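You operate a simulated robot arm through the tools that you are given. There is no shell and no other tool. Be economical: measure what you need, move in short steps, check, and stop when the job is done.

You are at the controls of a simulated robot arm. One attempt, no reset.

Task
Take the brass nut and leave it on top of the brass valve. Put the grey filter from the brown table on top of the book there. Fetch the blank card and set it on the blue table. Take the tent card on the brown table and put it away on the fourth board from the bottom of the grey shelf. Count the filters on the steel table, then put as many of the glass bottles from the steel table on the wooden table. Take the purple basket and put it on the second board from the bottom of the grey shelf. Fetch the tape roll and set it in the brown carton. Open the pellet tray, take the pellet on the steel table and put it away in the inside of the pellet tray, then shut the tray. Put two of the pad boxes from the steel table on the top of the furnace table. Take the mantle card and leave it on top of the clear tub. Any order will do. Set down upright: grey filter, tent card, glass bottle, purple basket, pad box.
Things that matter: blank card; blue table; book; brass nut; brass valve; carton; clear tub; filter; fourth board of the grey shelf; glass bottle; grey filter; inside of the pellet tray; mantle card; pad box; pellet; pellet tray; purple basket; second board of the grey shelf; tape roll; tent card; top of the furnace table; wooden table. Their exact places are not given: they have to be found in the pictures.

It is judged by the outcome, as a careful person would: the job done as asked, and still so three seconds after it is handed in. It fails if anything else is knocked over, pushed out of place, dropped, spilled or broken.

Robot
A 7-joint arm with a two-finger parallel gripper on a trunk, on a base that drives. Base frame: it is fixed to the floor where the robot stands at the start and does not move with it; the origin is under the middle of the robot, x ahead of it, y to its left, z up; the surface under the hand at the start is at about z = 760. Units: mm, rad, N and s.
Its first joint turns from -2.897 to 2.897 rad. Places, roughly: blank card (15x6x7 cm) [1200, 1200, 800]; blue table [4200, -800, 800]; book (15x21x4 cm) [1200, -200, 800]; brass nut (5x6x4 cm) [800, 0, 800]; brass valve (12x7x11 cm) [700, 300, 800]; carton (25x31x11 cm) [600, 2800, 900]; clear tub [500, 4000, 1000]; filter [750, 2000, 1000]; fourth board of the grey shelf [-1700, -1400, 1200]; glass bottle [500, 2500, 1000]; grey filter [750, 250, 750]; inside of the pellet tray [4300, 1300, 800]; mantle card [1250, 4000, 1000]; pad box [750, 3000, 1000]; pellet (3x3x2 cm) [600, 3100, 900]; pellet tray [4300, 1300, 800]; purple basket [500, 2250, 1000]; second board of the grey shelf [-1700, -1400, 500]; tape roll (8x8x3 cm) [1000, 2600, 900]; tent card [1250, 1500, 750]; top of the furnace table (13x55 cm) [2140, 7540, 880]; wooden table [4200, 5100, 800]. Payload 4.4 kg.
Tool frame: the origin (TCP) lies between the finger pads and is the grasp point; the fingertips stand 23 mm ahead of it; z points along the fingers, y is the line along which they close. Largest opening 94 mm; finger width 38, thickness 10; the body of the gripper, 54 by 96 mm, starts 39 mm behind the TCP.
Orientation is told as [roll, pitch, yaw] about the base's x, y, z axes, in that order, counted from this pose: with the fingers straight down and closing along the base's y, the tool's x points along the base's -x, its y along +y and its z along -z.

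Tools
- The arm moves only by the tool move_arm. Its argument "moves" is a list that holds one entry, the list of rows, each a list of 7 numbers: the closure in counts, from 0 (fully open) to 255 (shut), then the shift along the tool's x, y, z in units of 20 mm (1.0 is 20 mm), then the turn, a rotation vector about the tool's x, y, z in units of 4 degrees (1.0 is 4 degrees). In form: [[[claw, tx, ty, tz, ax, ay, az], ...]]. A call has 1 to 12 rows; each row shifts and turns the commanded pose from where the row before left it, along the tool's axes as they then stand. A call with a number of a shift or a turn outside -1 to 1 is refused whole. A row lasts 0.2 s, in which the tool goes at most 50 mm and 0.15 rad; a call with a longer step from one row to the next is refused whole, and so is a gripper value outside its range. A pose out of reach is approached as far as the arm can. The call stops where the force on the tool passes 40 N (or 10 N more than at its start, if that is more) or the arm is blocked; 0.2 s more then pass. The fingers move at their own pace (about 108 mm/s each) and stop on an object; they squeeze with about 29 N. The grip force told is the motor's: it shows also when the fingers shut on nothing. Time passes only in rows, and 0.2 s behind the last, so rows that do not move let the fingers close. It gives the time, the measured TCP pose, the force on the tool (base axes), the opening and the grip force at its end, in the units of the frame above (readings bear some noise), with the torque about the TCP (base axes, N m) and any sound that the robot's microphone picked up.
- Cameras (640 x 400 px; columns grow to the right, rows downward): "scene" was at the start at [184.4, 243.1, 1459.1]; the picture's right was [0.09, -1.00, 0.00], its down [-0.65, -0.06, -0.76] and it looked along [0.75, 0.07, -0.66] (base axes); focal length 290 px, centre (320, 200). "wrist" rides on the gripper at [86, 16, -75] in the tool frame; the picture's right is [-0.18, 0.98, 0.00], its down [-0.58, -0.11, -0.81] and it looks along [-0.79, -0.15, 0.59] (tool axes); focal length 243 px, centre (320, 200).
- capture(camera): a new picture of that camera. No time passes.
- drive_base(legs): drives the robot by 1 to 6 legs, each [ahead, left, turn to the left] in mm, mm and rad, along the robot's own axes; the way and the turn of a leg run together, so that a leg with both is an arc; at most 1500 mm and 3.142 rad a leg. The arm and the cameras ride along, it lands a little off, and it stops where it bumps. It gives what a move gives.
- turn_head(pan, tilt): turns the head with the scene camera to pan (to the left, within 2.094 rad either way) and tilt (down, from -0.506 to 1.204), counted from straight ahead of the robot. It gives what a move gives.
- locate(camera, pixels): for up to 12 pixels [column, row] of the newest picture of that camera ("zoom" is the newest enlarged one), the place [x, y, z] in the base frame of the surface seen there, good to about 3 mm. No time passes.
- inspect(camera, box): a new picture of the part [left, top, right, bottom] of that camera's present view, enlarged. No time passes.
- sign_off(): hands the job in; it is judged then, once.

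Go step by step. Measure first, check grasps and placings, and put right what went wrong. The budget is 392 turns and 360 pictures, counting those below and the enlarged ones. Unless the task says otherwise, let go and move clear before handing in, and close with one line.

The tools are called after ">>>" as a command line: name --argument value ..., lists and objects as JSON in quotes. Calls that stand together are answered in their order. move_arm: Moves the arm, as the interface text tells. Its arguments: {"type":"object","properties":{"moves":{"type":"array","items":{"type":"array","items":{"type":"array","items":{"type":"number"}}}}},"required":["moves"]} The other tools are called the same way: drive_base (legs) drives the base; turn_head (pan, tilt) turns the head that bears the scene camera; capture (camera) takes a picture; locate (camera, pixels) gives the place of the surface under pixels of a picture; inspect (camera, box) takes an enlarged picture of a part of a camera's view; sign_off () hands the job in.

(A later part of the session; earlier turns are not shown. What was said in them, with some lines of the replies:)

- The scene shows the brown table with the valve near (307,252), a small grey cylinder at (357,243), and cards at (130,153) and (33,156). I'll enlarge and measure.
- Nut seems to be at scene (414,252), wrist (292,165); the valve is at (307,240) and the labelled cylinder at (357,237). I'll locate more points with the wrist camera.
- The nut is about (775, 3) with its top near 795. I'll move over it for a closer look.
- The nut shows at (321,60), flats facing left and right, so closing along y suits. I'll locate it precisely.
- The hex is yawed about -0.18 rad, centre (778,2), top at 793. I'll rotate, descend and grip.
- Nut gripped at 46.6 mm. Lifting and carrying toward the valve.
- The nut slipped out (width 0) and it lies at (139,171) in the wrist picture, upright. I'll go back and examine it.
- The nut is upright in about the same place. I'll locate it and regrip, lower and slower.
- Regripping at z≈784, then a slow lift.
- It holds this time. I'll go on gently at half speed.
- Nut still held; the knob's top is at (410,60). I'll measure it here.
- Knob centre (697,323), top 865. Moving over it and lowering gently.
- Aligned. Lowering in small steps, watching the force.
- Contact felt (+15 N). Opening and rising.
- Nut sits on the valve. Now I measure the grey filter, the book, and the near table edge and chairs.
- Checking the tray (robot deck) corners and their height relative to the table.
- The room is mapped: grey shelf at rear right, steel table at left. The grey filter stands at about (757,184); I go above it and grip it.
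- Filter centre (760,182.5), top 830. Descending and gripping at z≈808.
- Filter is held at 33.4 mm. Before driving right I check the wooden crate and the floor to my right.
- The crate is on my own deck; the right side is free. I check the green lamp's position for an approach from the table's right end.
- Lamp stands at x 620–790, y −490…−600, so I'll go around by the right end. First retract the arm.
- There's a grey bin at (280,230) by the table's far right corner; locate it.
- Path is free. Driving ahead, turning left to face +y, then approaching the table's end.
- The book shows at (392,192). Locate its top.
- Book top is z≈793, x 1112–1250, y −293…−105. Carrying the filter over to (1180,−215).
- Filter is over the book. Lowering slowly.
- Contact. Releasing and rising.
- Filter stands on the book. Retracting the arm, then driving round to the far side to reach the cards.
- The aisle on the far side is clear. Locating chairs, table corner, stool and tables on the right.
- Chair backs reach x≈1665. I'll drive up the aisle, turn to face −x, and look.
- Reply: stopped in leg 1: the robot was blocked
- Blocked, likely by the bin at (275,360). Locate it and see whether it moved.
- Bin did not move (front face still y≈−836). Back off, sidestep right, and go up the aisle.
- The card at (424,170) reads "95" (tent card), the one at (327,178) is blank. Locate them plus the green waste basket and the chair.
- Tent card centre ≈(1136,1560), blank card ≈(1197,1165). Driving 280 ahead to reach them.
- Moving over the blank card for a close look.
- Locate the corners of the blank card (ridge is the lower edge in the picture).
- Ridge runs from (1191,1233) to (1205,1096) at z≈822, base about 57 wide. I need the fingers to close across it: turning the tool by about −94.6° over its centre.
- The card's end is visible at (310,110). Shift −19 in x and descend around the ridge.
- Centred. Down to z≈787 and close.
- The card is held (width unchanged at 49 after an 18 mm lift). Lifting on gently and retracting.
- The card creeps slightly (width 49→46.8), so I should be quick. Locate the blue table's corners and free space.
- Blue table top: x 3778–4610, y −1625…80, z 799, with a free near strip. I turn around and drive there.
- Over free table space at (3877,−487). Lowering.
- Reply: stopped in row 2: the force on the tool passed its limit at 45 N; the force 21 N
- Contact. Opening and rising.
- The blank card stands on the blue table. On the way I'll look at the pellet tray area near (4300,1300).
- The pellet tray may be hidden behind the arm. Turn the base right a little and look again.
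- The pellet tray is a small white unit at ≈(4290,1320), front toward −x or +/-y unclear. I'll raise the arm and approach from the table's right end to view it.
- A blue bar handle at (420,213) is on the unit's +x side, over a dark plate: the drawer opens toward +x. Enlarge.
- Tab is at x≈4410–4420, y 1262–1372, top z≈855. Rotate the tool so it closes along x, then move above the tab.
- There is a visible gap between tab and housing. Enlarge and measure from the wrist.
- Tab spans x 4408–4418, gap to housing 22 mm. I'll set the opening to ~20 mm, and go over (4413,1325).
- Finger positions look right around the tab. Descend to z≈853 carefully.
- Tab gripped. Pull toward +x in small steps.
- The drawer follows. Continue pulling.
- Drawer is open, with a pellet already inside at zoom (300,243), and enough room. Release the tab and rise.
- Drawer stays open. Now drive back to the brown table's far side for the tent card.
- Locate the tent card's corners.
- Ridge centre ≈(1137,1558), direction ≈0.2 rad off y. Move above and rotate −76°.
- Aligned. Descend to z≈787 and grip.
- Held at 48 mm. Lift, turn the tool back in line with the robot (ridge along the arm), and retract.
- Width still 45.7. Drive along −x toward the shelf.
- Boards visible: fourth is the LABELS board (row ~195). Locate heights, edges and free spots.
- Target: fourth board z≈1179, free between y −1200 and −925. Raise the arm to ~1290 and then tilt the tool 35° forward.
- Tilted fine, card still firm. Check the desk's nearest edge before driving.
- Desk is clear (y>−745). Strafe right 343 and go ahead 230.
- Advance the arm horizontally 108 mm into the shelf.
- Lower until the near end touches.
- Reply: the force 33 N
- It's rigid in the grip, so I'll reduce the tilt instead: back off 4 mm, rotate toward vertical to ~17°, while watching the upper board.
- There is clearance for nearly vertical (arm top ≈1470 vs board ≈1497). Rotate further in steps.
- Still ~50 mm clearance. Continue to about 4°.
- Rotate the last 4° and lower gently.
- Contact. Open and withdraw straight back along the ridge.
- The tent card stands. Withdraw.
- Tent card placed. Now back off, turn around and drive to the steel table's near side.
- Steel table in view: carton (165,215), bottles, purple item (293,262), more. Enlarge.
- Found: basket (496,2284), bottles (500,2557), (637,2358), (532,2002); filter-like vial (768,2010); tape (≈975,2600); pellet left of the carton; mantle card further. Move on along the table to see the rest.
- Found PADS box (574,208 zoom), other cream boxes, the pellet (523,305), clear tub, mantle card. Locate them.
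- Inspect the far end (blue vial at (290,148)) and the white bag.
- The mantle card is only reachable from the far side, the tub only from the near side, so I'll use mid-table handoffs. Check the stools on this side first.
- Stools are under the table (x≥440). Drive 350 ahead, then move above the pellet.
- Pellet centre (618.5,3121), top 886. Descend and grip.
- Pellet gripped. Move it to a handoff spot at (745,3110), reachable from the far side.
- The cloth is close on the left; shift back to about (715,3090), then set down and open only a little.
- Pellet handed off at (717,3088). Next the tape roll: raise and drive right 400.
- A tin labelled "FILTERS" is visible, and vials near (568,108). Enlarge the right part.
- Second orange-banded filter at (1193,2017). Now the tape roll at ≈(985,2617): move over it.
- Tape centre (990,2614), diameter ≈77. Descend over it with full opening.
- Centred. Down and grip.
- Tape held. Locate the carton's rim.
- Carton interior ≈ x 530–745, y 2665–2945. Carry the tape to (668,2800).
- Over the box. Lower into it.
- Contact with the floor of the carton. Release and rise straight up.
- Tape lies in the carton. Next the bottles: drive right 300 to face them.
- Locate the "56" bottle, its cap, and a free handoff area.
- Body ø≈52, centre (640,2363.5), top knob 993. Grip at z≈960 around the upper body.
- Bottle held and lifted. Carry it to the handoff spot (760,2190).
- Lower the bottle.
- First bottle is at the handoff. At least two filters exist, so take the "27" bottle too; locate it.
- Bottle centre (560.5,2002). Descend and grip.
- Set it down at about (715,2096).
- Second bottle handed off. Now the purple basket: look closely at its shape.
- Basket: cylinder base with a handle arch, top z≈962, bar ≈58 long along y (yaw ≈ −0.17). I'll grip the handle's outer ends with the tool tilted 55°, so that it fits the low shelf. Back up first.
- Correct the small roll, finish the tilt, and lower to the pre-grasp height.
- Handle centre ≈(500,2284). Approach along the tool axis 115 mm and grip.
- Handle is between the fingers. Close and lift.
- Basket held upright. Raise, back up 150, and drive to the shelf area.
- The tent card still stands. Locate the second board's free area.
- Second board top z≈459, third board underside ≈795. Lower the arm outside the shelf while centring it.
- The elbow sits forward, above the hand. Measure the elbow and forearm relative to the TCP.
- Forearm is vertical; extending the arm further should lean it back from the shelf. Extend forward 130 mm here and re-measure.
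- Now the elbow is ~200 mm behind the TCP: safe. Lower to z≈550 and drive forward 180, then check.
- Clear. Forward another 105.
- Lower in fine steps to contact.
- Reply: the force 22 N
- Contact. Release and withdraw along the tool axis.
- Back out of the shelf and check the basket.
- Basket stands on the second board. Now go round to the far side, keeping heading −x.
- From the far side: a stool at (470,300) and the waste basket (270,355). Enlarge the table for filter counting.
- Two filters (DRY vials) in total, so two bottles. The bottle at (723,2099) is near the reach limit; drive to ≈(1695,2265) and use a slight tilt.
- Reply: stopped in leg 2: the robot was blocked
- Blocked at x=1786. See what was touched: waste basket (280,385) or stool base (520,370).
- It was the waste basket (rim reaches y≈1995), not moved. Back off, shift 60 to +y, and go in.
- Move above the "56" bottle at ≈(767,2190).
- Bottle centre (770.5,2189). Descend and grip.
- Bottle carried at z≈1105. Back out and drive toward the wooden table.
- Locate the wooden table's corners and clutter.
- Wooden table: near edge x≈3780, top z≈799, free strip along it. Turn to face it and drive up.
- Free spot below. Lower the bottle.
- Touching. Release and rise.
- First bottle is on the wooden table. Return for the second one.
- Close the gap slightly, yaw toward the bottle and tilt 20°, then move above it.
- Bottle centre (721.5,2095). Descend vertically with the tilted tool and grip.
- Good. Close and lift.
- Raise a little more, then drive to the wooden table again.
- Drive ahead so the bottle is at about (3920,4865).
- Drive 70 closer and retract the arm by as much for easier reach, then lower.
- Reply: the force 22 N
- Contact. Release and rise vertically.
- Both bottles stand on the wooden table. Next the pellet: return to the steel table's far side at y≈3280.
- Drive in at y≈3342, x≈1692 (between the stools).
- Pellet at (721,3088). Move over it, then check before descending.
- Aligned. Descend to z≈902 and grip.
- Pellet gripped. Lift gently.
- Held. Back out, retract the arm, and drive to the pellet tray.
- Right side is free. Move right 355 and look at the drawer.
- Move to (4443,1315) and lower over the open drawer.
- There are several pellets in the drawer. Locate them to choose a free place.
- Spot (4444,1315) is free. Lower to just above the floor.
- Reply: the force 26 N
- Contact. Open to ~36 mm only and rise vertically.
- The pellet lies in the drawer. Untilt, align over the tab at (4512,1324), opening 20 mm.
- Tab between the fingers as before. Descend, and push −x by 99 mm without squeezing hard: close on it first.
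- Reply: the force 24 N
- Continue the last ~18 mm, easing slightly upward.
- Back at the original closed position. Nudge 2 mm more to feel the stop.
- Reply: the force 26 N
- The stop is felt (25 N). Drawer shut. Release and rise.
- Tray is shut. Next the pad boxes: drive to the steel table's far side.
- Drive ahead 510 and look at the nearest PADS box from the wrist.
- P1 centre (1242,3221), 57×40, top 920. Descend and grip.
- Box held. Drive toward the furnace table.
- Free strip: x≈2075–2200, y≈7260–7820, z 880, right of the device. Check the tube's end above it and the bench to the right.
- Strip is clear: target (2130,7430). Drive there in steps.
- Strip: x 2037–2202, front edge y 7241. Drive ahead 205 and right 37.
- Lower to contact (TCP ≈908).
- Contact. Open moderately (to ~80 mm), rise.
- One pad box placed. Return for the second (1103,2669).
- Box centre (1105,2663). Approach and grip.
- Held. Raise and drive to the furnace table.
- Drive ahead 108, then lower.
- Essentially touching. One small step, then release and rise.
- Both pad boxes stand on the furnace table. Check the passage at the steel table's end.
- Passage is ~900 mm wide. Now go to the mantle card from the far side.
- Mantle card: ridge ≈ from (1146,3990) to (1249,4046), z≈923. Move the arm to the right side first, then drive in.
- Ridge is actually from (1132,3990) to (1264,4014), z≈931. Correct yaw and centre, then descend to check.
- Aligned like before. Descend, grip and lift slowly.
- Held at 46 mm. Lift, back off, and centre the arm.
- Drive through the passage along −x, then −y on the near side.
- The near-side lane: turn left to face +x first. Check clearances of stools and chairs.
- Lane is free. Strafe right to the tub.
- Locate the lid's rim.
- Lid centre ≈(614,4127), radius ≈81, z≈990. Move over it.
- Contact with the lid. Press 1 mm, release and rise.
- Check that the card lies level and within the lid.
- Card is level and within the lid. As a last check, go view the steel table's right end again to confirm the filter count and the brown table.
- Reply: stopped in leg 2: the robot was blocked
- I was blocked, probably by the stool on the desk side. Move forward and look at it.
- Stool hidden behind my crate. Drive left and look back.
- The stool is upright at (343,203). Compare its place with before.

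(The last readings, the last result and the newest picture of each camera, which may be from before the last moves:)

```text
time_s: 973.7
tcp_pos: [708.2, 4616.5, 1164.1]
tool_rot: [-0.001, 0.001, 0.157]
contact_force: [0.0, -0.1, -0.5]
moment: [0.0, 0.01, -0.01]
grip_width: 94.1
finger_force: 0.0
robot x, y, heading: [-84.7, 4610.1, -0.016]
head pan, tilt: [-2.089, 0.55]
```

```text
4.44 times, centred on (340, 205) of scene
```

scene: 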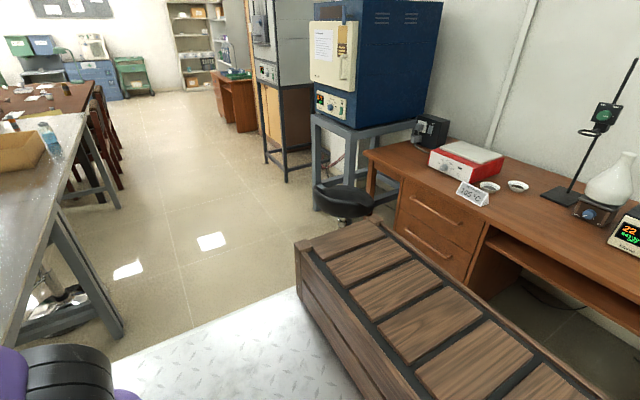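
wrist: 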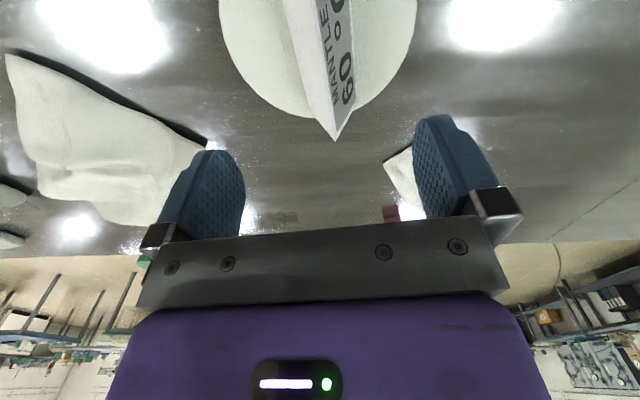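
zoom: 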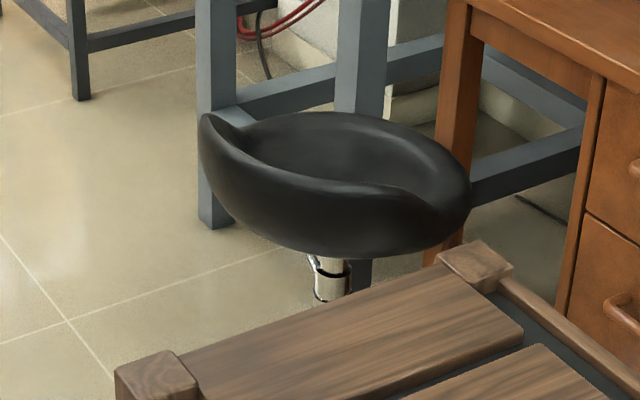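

Go along the lane (x≈−90, clear of the stool) to view the steel table's right end, and look back at the stool.

>>> drive_base --legs '[[0, -1400, 0], [0, -1400, 0]]'

>>> turn_head --pan 2.0 --tilt 0.5

>>> capture --camera "scene"

>>> turn_head --pan 0.1 --tilt 0.7

>>> capture --camera "scene"

```text
time_s: 987.2
tcp_pos: [620.2, 1805.4, 1162.8]
tool_rot: [0.001, 0.0, 0.129]
contact_force: [-0.1, -0.4, 0.4]
moment: [0.0, 0.03, 0.01]
grip_width: 94.1
finger_force: 0.0
robot x, y, heading: [-173.2, 1819.2, -0.045]
head pan, tilt: [-2.089, 0.55]
```

```text
time_s: 990.5
tcp_pos: [621.3, 1805.1, 1164.0]
tool_rot: [-0.001, 0.0, 0.128]
contact_force: [-0.6, 0.3, -0.6]
moment: [0.01, -0.01, 0.03]
grip_width: 94.1
finger_force: 0.1
robot x, y, heading: [-174.5, 1825.8, -0.043]
head pan, tilt: [2.0, 0.499]
```

```text
131 pictures are left
```

scene: 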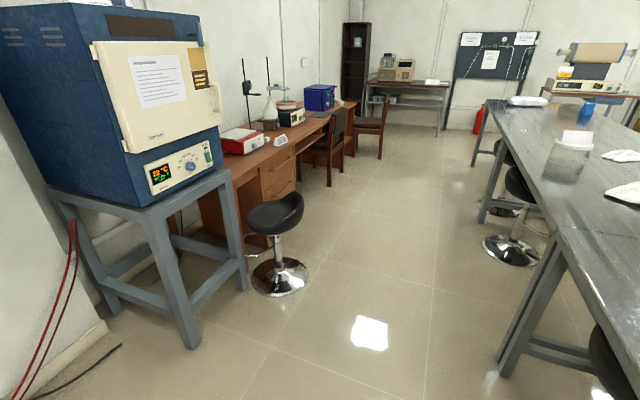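

```text
time_s: 992.4
tcp_pos: [621.0, 1805.5, 1164.0]
tool_rot: [0.0, 0.002, 0.129]
contact_force: [0.1, 0.0, 0.9]
moment: [-0.03, 0.02, -0.03]
grip_width: 94.0
finger_force: 0.1
robot x, y, heading: [-171.6, 1822.6, -0.039]
head pan, tilt: [0.099, 0.7]
```

```text
130 pictures are left
```

scene: 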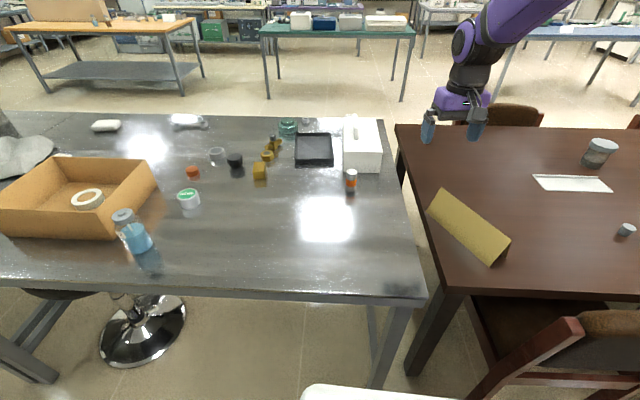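

Only the two filters. Quick check on the stool's base position against the earlier reading (−973,3620), and a look at the brown table.

>>> inspect --camera "scene" --box '[180, 100, 420, 230]'

>>> turn_head --pan 2.0 --tilt 0.5

>>> capture --camera "scene"

>>> locate --camera "scene" --pixels '[[280, 275], [280, 258], [280, 295], [252, 278], [308, 275], [275, 215]]'

>>> turn_head --pan -0.7 --tilt 0.5

>>> capture --camera "scene"

```text
2.67 times, centred on (300, 165) of scene
```

zoom: 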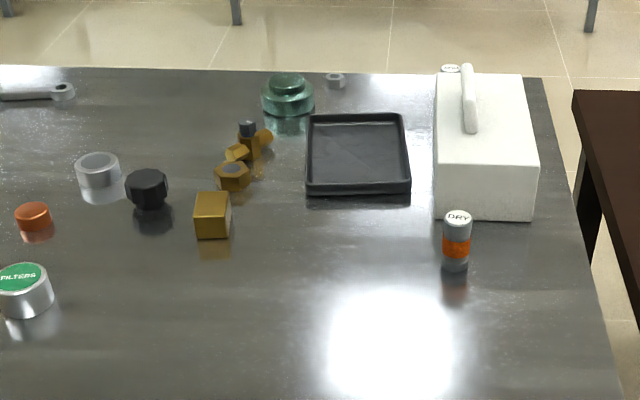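

```text
time_s: 994.2
tcp_pos: [621.3, 1805.3, 1164.1]
tool_rot: [0.0, -0.001, 0.129]
contact_force: [-0.7, 0.3, 0.4]
moment: [-0.03, -0.01, -0.02]
grip_width: 93.9
finger_force: 0.0
robot x, y, heading: [-175.3, 1820.6, -0.043]
head pan, tilt: [2.0, 0.499]
```

```text
128 pictures are left
```

scene: 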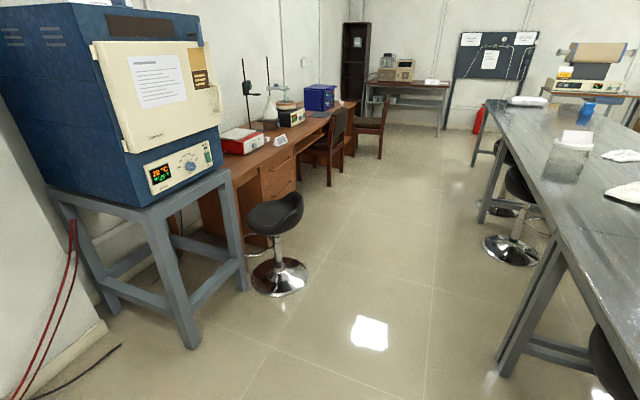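

```text
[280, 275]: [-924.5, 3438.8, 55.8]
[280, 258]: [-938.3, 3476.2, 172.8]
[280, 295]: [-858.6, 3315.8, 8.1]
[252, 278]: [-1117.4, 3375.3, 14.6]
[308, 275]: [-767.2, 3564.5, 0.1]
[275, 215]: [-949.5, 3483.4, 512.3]
```

```text
time_s: 996.6
tcp_pos: [620.2, 1805.1, 1163.8]
tool_rot: [0.0, 0.0, 0.132]
contact_force: [-1.3, 0.2, 0.0]
moment: [0.01, 0.01, 0.01]
grip_width: 94.1
finger_force: 0.1
robot x, y, heading: [-172.5, 1824.6, -0.041]
head pan, tilt: [-0.7, 0.499]
```

```text
127 pictures are left
```

scene: 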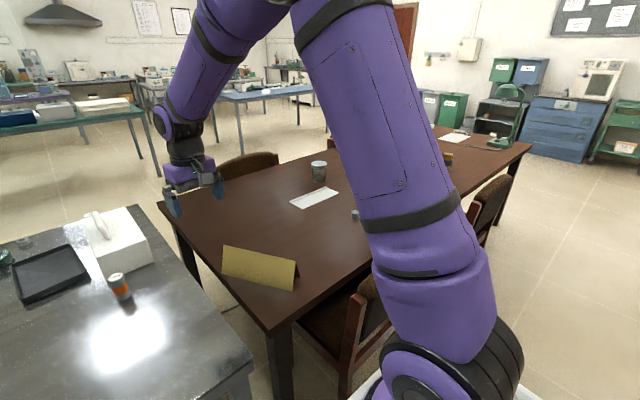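

Everything is in place: two filters were counted and two bottles moved, the stool I touched still stands about where it was, and the gripper is empty and clear. Handing in.

>>> sign_off

```text
The job is handed in.
```

The job is handed in with all ten items placed. I counted two filters on the steel table, so two glass bottles went to the wooden table. My base bumped a bin, a waste basket and probably a stool while driving. Checked afterwards, none had tipped or visibly moved, though for the stool I had only a rough earlier reading to compare against.
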